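You operate a simulated robot arm through the tools that you are given. There is no shell and no other tool. Be economical: measure what you need, move in short steps, check, and stop when the job is done.

The job below is to be done with a simulated robot arm. You get a single attempt, and the scene is never put back.

TASK
Take the connector from the top of the converter and leave it on top of the cream module.

It is judged by the outcome, as a careful person would: the job done as asked, and still so three seconds after it is handed in. It fails if anything else is knocked over, pushed out of place, dropped, spilled or broken.

THE ROBOT
A 6-joint arm with a two-finger parallel gripper, fixed in place. Base frame: the origin is at the foot of the arm, x ahead of it, y to its left, z up. Readings come in mm, rad, newtons and seconds.
With the tool pointing down near the work surface it reaches from about 260 to 680 mm from the base axis. Its first joint turns from -1.152 to 1.152 rad. Payload 2.9 kg.
The tool frame sits at the grasp point between the pads (the TCP): z along the fingers, y along the line on which they close. The tips reach 30 mm beyond it. Largest opening 110 mm; finger width 20, thickness 10; the body of the gripper, 48 by 112 mm, starts 55 mm behind the TCP.
Orientation is that of the tool frame in the base frame, as a unit quaternion [x, y, z, w]. With the fingers straight down and closing along the base's y, the tool's x points along the base's -x, its y along +y and its z along -z.

THE INTERFACE
- The arm moves only by the tool jog_arm. Its argument "rows" is a list of rows, each an object (a shift or turn left out is 0, a gripper value left out holds the last) with "dp": the shift along the tool's x, y, z in units of 500 mm (1.0 is 500 mm), a list of three; "twist": the turn about the tool's z in units of 180 degrees (1.0 is 180 degrees); "gripper": the opening, from 0 (shut) to 1 (fully open). In form: [{"dp": [x, y, z], "twist": twist, "gripper": gripper}, ...]. A call has 1 to 8 rows; each row is the pose to reach, as a shift and turn from the pose commanded when the call began, along the tool's axes at that moment. A call with a number of a shift or a turn outside -1 to 1 is refused whole. Each row takes 0.2 s and may step no farther than 50 mm and 0.15 rad from the row before; otherwise, or with a gripper value out of range, the whole call is refused. A pose out of reach is approached as far as the arm can. The call stops where the force on the tool passes 40 N (or 10 N more than at its start, if that is more) or the arm is blocked; 0.2 s more then pass. The fingers move at their own pace (about 108 mm/s each) and stop on an object; they squeeze with about 24 N. The grip force told is the motor's: it shows also when the fingers shut on nothing. Time passes only in rows, and 0.2 s behind the last, so rows that repeat a pose let the fingers close. The reply holds the time, the measured pose of the TCP, the force on the tool along the base axes, the opening and the grip force, in the units named above and with some noise.
- Cameras (640 x 400 px; columns grow to the right, rows downward): "scene" is fixed at [85.2, 446.8, 1392.3]; the picture's right is [-0.64, -0.77, 0.00], its down [-0.48, 0.40, -0.78] and it looks along [0.60, -0.50, -0.62] (base axes); focal length 326 px, centre (320, 200). "wrist" rides on the gripper at [72, 17, -103] in the tool frame; the picture's right is [-0.23, 0.97, 0.00], its down [-0.76, -0.18, -0.62] and it looks along [-0.61, -0.14, 0.78] (tool axes); focal length 222 px, centre (320, 200). There is no depth. A picture from a camera that has moved, and an enlarged one, comes with that camera's place and axes in the base frame and with its lens. The place of the scene camera against the robot may be out by one fixed shift of up to 18 mm in any direction.
- snapshot(camera): a new picture of that camera. No time passes.
- zoom(camera, box): a new picture of the part [left, top, right, bottom] of that camera's present view, enlarged. No time passes.
- sign_off(): hands the job in; it is judged then, once.

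Go step by step. Nothing tells you positions but the pictures and the camera data: compare them with the known pose of the tool, close in by small moves and look again before you grip or let go. The budget is 90 turns and 46 pictures, counting those below and the enlarged ones. Unless the task says otherwise, let go and move clear before handing in, and close with one line.

The tools are called after "Call:" as name(argument=value, ...) on one line, values as JSON. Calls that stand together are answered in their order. jog_arm: Moves the arm, as the interface text tells. Its arguments: {"type":"object","properties":{"rows":{"type":"array"}},"required":["rows"]} The other tools are called the same way: snapshot (camera) takes a picture; zoom (camera, box) takes an enlarged picture of a part of a camera's view; sign_off () hands the job in.

At the start:

```text
time_s: 0.0
eef_pos: [396.6, 180.8, 1162.2]
ee_rot: [0.0, 1.0, 0.0, 0.0]
ft_force: [0.8, -0.1, -0.6]
gripper_width: 109.8
finger_force: 0.0
```

scene: 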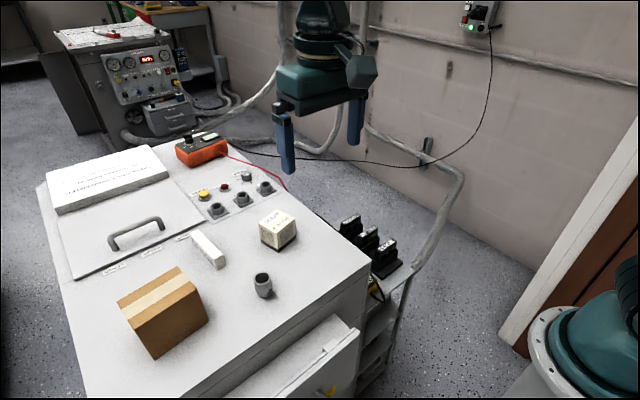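
wrist: 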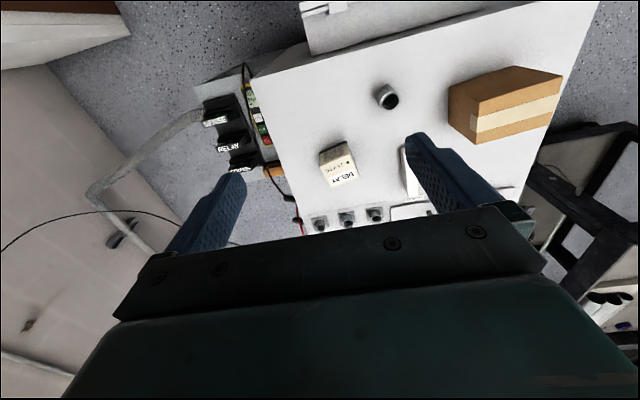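

I see a white cabinet with a loose grey cylinder, a cream relay box and a brown box. I'll zoom in to identify the connector and the cream module.

Call:
zoom(camera="scene", box=[160, 120, 320, 320])

Call:
zoom(camera="wrist", box=[240, 60, 480, 240])

Call:
zoom(camera="scene", box=[220, 190, 320, 310])

```text
2.00 times, centred on (240, 220) of scene
camera zoom: at [85.2, 446.8, 1392.3], right [-0.64, -0.77, 0.0], down [-0.48, 0.4, -0.78], along [0.6, -0.5, -0.62], focal length 652 px, centre (480, 160)
```

zoom: 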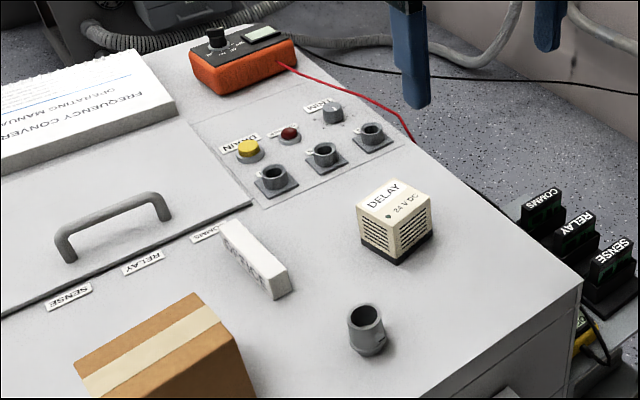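

```text
2.22 times, centred on (360, 150) of wrist
camera zoom: at [325.1, 199.7, 1265.5], right [0.23, 0.97, 0.0], down [0.76, -0.18, 0.62], along [0.61, -0.14, -0.78], focal length 494 px, centre (231, 311)
```

zoom: 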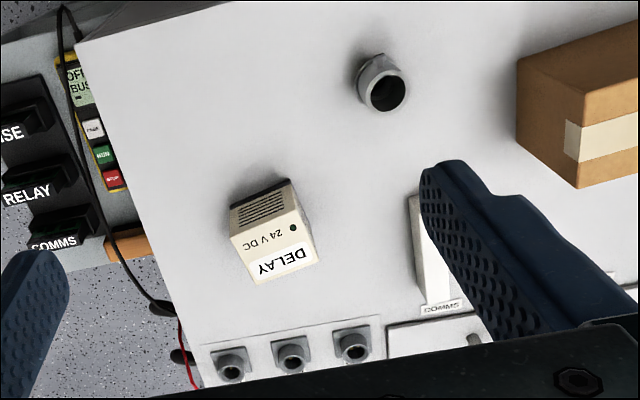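

```text
3.33 times, centred on (270, 250) of scene
camera zoom: at [85.2, 446.8, 1392.3], right [-0.64, -0.77, 0.0], down [-0.48, 0.4, -0.78], along [0.6, -0.5, -0.62], focal length 1086 px, centre (487, 33)
```

zoom: 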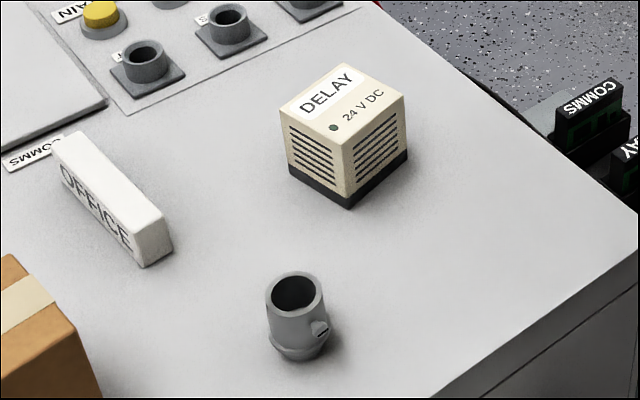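

The connector is the loose grey cylinder, at about (449, 289) on the z≈850 top, and the cream module is the DELAY box, near (545, 190). I'll move in for a closer view of both.

Call:
jog_arm(rows=[{"dp": [0, 0.04, 0.06], "gripper": 1}, {"dp": [0, 0.08, 0.12]}, {"dp": [0, 0.12, 0.18]}, {"dp": [0, 0.16, 0.24]}, {"dp": [0, 0.16, 0.24]}])

Call:
snapshot(camera="wrist")

```text
time_s: 1.2
eef_pos: [396.8, 260.8, 1042.5]
ee_rot: [0.0, 1.0, 0.0, 0.001]
ft_force: [-0.8, -0.1, 0.1]
gripper_width: 110.0
finger_force: 0.0
```

```text
40 pictures are left
camera wrist: at [325.3, 278.4, 1145.6], right [0.23, 0.97, 0.0], down [0.76, -0.18, 0.62], along [0.61, -0.14, -0.78], focal length 222 px, centre (320, 200)
```

wrist: 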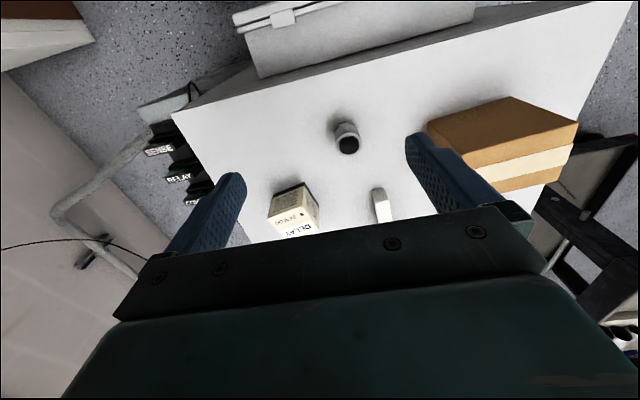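

The connector and the module are both in view. I'll zoom to measure them.

Call:
zoom(camera="wrist", box=[250, 110, 410, 240])

Call:
zoom(camera="wrist", box=[320, 110, 375, 165])

Call:
zoom(camera="scene", box=[245, 200, 305, 305])

```text
3.08 times, centred on (330, 175) of wrist
camera zoom: at [325.3, 278.4, 1145.6], right [0.23, 0.97, 0.0], down [0.76, -0.18, 0.62], along [0.61, -0.14, -0.78], focal length 684 px, centre (289, 277)
```

zoom: 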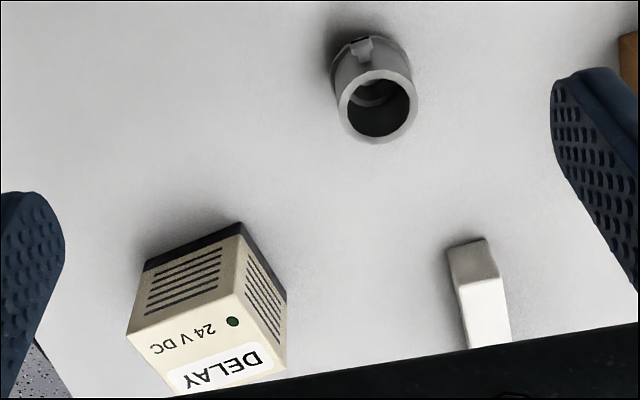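

```text
7.27 times, centred on (348, 138) of wrist
camera zoom: at [325.3, 278.4, 1145.6], right [0.23, 0.97, 0.0], down [0.76, -0.18, 0.62], along [0.61, -0.14, -0.78], focal length 1615 px, centre (120, 654)
```

zoom: 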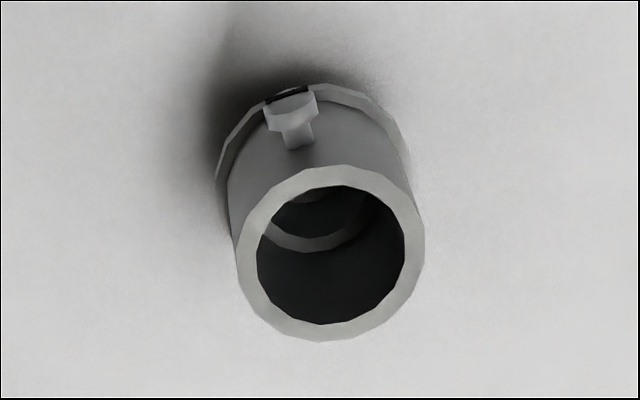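

```text
3.81 times, centred on (275, 252) of scene
camera zoom: at [85.1, 446.8, 1392.3], right [-0.64, -0.77, 0.0], down [-0.48, 0.4, -0.78], along [0.6, -0.5, -0.62], focal length 1242 px, centre (491, 0)
```

zoom: 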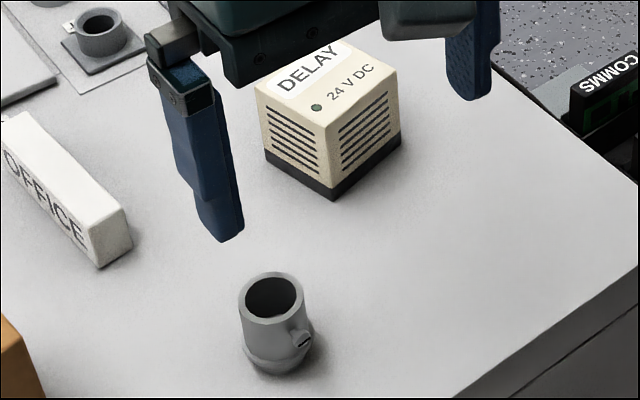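

The connector axis is at about (450, 287) with its top near z=890 and a body about 32 mm across. The module top is centred near (550, 185) at z≈907. I'll hover over the connector with the fingers partly closed.

Call:
jog_arm(rows=[{"dp": [-0.053, 0.026, 0.04], "gripper": 0.7}, {"dp": [-0.106, 0.052, 0.08]}, {"dp": [-0.106, 0.052, 0.164]}, {"dp": [-0.106, 0.052, 0.164]}])

Call:
snapshot(camera="wrist")

Call:
zoom(camera="scene", box=[210, 200, 310, 310])

```text
time_s: 2.2
eef_pos: [449.1, 284.7, 959.7]
ee_rot: [0.0, 1.0, 0.001, 0.0]
ft_force: [-1.1, -0.1, -0.1]
gripper_width: 76.9
finger_force: 0.0
```

```text
36 pictures are left
camera wrist: at [377.5, 303.9, 1062.9], right [0.23, 0.97, 0.0], down [0.76, -0.18, 0.62], along [0.61, -0.14, -0.78], focal length 222 px, centre (320, 200)
```

wrist: 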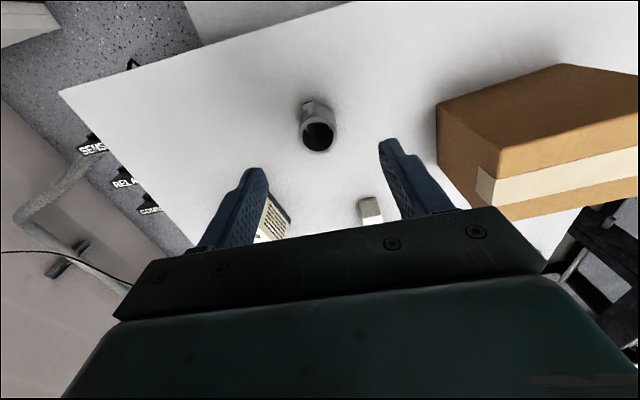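

```text
3.64 times, centred on (260, 255) of scene
camera zoom: at [85.2, 446.8, 1392.3], right [-0.64, -0.77, 0.0], down [-0.48, 0.4, -0.78], along [0.6, -0.5, -0.62], focal length 1185 px, centre (538, 0)
```

zoom: 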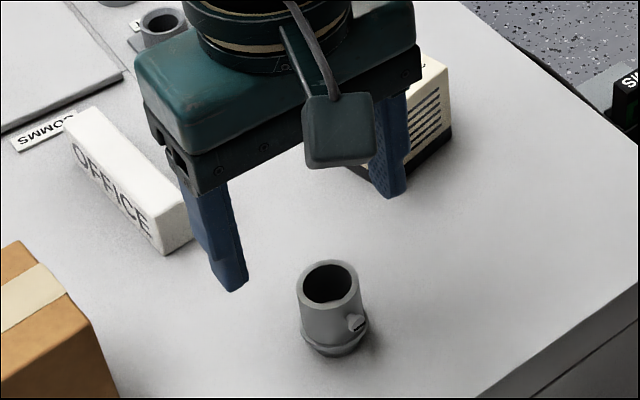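

The wrist view confirms the connector at about (448, 287). I'll descend to TCP z≈895, where the tips sit above the flange, and check before closing.

Call:
jog_arm(rows=[{"dp": [0.001, 0.005, 0.05]}, {"dp": [0.001, 0.005, 0.1]}, {"dp": [0.001, 0.005, 0.13]}, {"dp": [0.001, 0.005, 0.13]}])

Call:
snapshot(camera="wrist")

Call:
zoom(camera="scene", box=[210, 210, 310, 310])

```text
time_s: 3.2
eef_pos: [449.9, 289.2, 895.8]
ee_rot: [0.0, 1.0, 0.0, 0.001]
ft_force: [-0.5, -0.2, 1.0]
gripper_width: 77.1
finger_force: 0.0
```

```text
34 pictures are left
camera wrist: at [377.5, 306.9, 998.6], right [0.23, 0.97, 0.0], down [0.76, -0.18, 0.62], along [0.61, -0.14, -0.78], focal length 222 px, centre (320, 200)
```

wrist: 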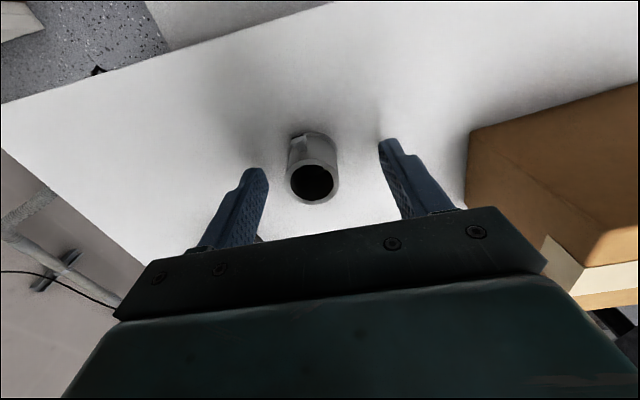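

```text
4.00 times, centred on (260, 260) of scene
camera zoom: at [85.2, 446.8, 1392.3], right [-0.64, -0.77, 0.0], down [-0.48, 0.4, -0.78], along [0.6, -0.5, -0.62], focal length 1304 px, centre (560, -40)
```

zoom: 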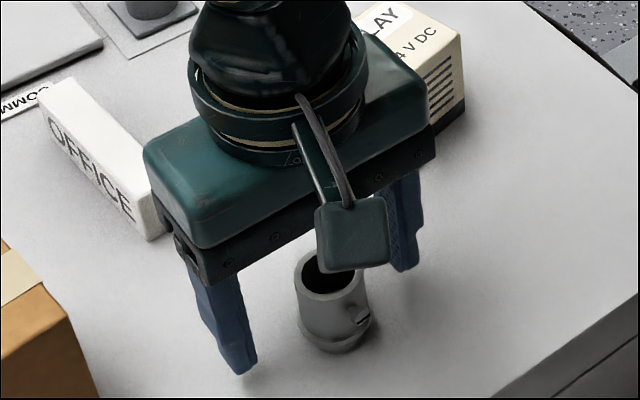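

The fingers straddle the connector, about 3 mm off-centre in y. I'll correct that and close.

Call:
jog_arm(rows=[{"dp": [0.002, -0.006, 0]}, {"dp": [0.002, -0.006, 0], "gripper": 0.2}, {"dp": [0.002, -0.006, 0], "gripper": 0.2}, {"dp": [0.002, -0.006, 0], "gripper": 0.2}])

Call:
snapshot(camera="wrist")

```text
time_s: 4.2
eef_pos: [447.1, 285.6, 894.7]
ee_rot: [-0.001, 1.0, 0.0, 0.0]
ft_force: [-0.4, -0.8, -0.4]
gripper_width: 31.6
finger_force: 23.9
```

```text
32 pictures are left
camera wrist: at [376.4, 304.3, 998.6], right [0.23, 0.97, 0.0], down [0.76, -0.18, 0.62], along [0.61, -0.14, -0.78], focal length 222 px, centre (320, 200)
```

wrist: 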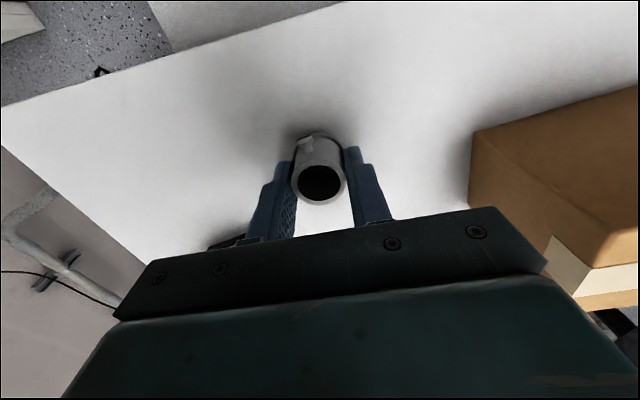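

Gripped at 31.6 mm with 24 N. Next I lift straight up and check.

Call:
jog_arm(rows=[{"dp": [0, 0, -0.03], "gripper": 0.15}, {"dp": [0, 0, -0.08]}, {"dp": [0, 0, -0.14]}, {"dp": [0, 0, -0.2]}, {"dp": [0, 0, -0.25]}, {"dp": [0, 0, -0.25]}])

Call:
snapshot(camera="wrist")

Call:
zoom(camera="scene", box=[210, 160, 310, 280])

```text
time_s: 5.6
eef_pos: [448.1, 286.4, 1021.1]
ee_rot: [-0.001, 1.0, 0.001, 0.0]
ft_force: [0.2, -0.2, -0.7]
gripper_width: 31.3
finger_force: 24.1
```

```text
31 pictures are left
camera wrist: at [376.6, 304.7, 1123.9], right [0.23, 0.97, 0.0], down [0.76, -0.18, 0.62], along [0.61, -0.14, -0.78], focal length 222 px, centre (320, 200)
```

wrist: 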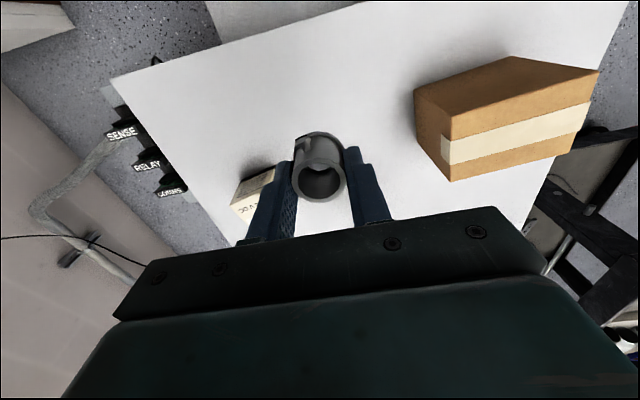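

```text
3.33 times, centred on (260, 220) of scene
camera zoom: at [85.2, 446.8, 1392.3], right [-0.64, -0.77, 0.0], down [-0.48, 0.4, -0.78], along [0.6, -0.5, -0.62], focal length 1086 px, centre (520, 133)
```

zoom: 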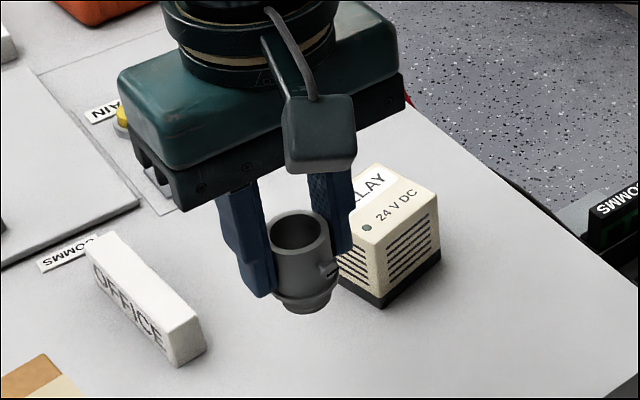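

The connector is held securely. From the pictures the module top's centre is about (548, 187), so I'll carry the connector there at the current height.

Call:
jog_arm(rows=[{"dp": [-0.04, -0.04, 0]}, {"dp": [-0.08, -0.08, 0]}, {"dp": [-0.12, -0.12, 0]}, {"dp": [-0.16, -0.16, 0]}, {"dp": [-0.2, -0.198, 0]}, {"dp": [-0.2, -0.198, 0.05]}, {"dp": [-0.2, -0.198, 0.1]}, {"dp": [-0.2, -0.198, 0.1]}])

Call:
snapshot(camera="wrist")

Call:
zoom(camera="scene", box=[230, 170, 330, 260])

```text
time_s: 7.4
eef_pos: [549.1, 187.3, 969.9]
ee_rot: [-0.001, 1.0, -0.001, 0.0]
ft_force: [0.2, 0.1, -1.2]
gripper_width: 31.2
finger_force: 24.2
```

```text
29 pictures are left
camera wrist: at [477.9, 206.0, 1072.8], right [0.23, 0.97, 0.0], down [0.76, -0.18, 0.62], along [0.61, -0.14, -0.78], focal length 222 px, centre (320, 200)
```

wrist: 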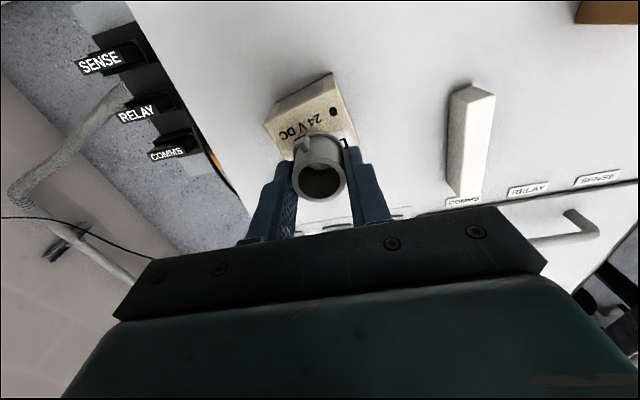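

```text
4.44 times, centred on (280, 215) of scene
camera zoom: at [85.2, 446.8, 1392.3], right [-0.64, -0.77, 0.0], down [-0.48, 0.4, -0.78], along [0.6, -0.5, -0.62], focal length 1449 px, centre (498, 133)
```

zoom: 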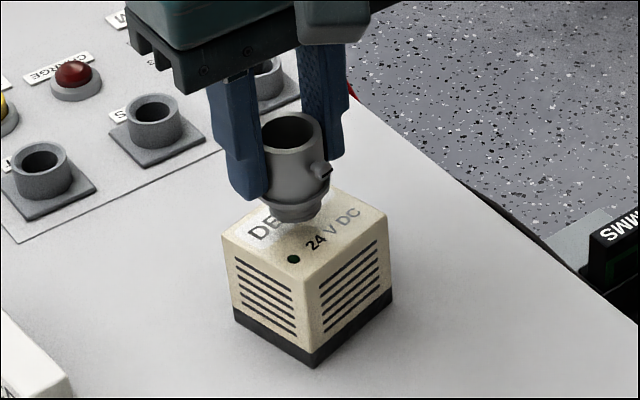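

The connector hovers above the module. I'll zoom in to verify the centring.

Call:
zoom(camera="wrist", box=[250, 65, 370, 145])

```text
5.00 times, centred on (310, 105) of wrist
camera zoom: at [477.9, 206.0, 1072.8], right [0.23, 0.97, 0.0], down [0.76, -0.18, 0.62], along [0.61, -0.14, -0.78], focal length 1111 px, centre (370, 675)
```

zoom: 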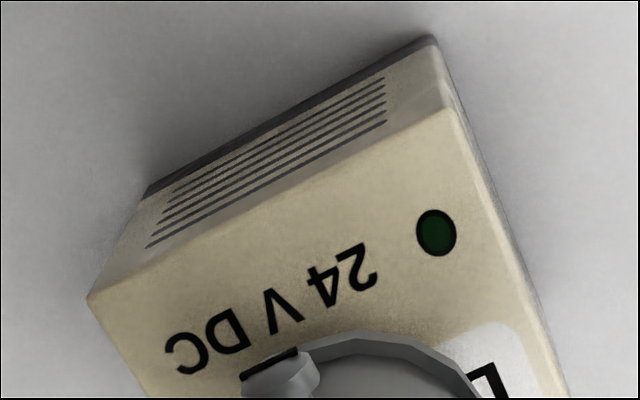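

The module centre works out to (547, 186) with its top at z≈907, so the position is good. I'll lower in fine steps to contact.

Call:
jog_arm(rows=[{"dp": [0.003, -0.002, 0.015]}, {"dp": [0.003, -0.002, 0.026]}, {"dp": [0.003, -0.002, 0.03]}, {"dp": [0.003, -0.002, 0.032]}])

Call:
zoom(camera="scene", box=[255, 190, 315, 250])

```text
time_s: 8.4
eef_pos: [548.5, 187.8, 956.9]
ee_rot: [-0.001, 1.0, 0.002, 0.003]
ft_force: [1.8, -1.2, 15.8]
gripper_width: 31.1
finger_force: 23.9
```

```text
6.67 times, centred on (285, 220) of scene
camera zoom: at [84.9, 446.6, 1392.4], right [-0.64, -0.77, 0.0], down [-0.48, 0.4, -0.78], along [0.6, -0.5, -0.62], focal length 2173 px, centre (553, 67)
```

zoom: 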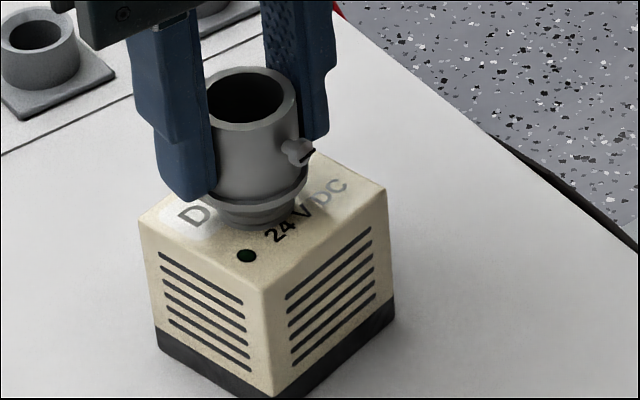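

It's in contact with the module top at 16 N. I'll ease the pressure before opening.

Call:
jog_arm(rows=[{"dp": [0, 0, -0.003]}, {"dp": [0, 0, -0.004]}])

```text
time_s: 9.0
eef_pos: [546.5, 187.9, 956.3]
ee_rot: [0.001, 1.0, 0.0, 0.0]
ft_force: [4.0, -0.7, 9.9]
gripper_width: 31.0
finger_force: 24.2
```

There's still about 10 N, so I'll ease a little more.

Call:
jog_arm(rows=[{"dp": [0, 0, -0.002]}, {"dp": [0, 0, -0.002]}])

```text
time_s: 9.6
eef_pos: [545.5, 188.5, 955.9]
ee_rot: [0.0, 1.0, -0.001, -0.001]
ft_force: [0.1, 0.3, 0.8]
gripper_width: 30.9
finger_force: 23.7
```

The force is near zero, so I'll open gradually and look.

Call:
jog_arm(rows=[{"dp": [0, 0, 0], "gripper": 0.32}, {"dp": [0, 0, 0], "gripper": 0.4}, {"dp": [0, 0, 0], "gripper": 0.55}, {"dp": [0, 0, 0], "gripper": 0.55}])

Call:
zoom(camera="scene", box=[255, 190, 315, 250])

```text
time_s: 10.6
eef_pos: [546.8, 187.0, 957.4]
ee_rot: [0.0, 1.0, 0.0, 0.001]
ft_force: [-0.3, 0.3, 0.2]
gripper_width: 60.5
finger_force: 0.1
```

```text
6.67 times, centred on (285, 220) of scene
camera zoom: at [85.1, 446.8, 1392.3], right [-0.64, -0.77, 0.0], down [-0.48, 0.4, -0.78], along [0.6, -0.5, -0.62], focal length 2173 px, centre (553, 67)
```

zoom: 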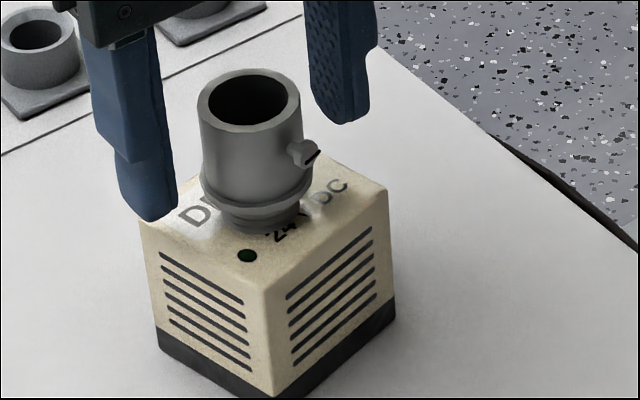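

The connector stands upright on the module with the fingers clear. I'll raise straight up and check.

Call:
jog_arm(rows=[{"dp": [0, 0, -0.06]}, {"dp": [0, 0, -0.14]}, {"dp": [0, 0, -0.22]}, {"dp": [0, 0, -0.28]}, {"dp": [0, 0, -0.28]}, {"dp": [0, 0, -0.28]}])

Call:
snapshot(camera="scene")

Call:
zoom(camera="wrist", box=[240, 60, 400, 200])

```text
time_s: 12.0
eef_pos: [548.0, 188.4, 1095.3]
ee_rot: [0.0, 1.0, -0.001, 0.0]
ft_force: [0.1, 0.3, -0.2]
gripper_width: 60.5
finger_force: 0.0
```

```text
24 pictures are left
```

scene: 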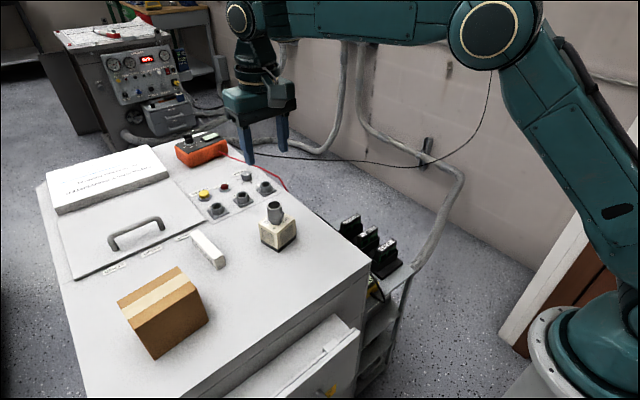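

```text
2.86 times, centred on (320, 130) of wrist
camera zoom: at [476.9, 205.5, 1197.8], right [0.23, 0.97, 0.0], down [0.76, -0.18, 0.62], along [0.61, -0.14, -0.78], focal length 635 px, centre (320, 400)
```

zoom: 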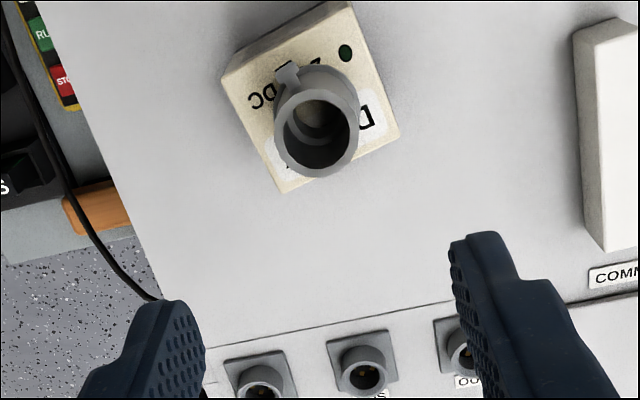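

The connector stands centred on the cream module, nothing else has moved, and the arm is clear, so I'm handing in.

Call:
sign_off()

```text
The job is handed in.
```

The connector is now standing upright on top of the cream DELAY module; the gripper is open and clear, and nothing else looked disturbed in the last pictures.
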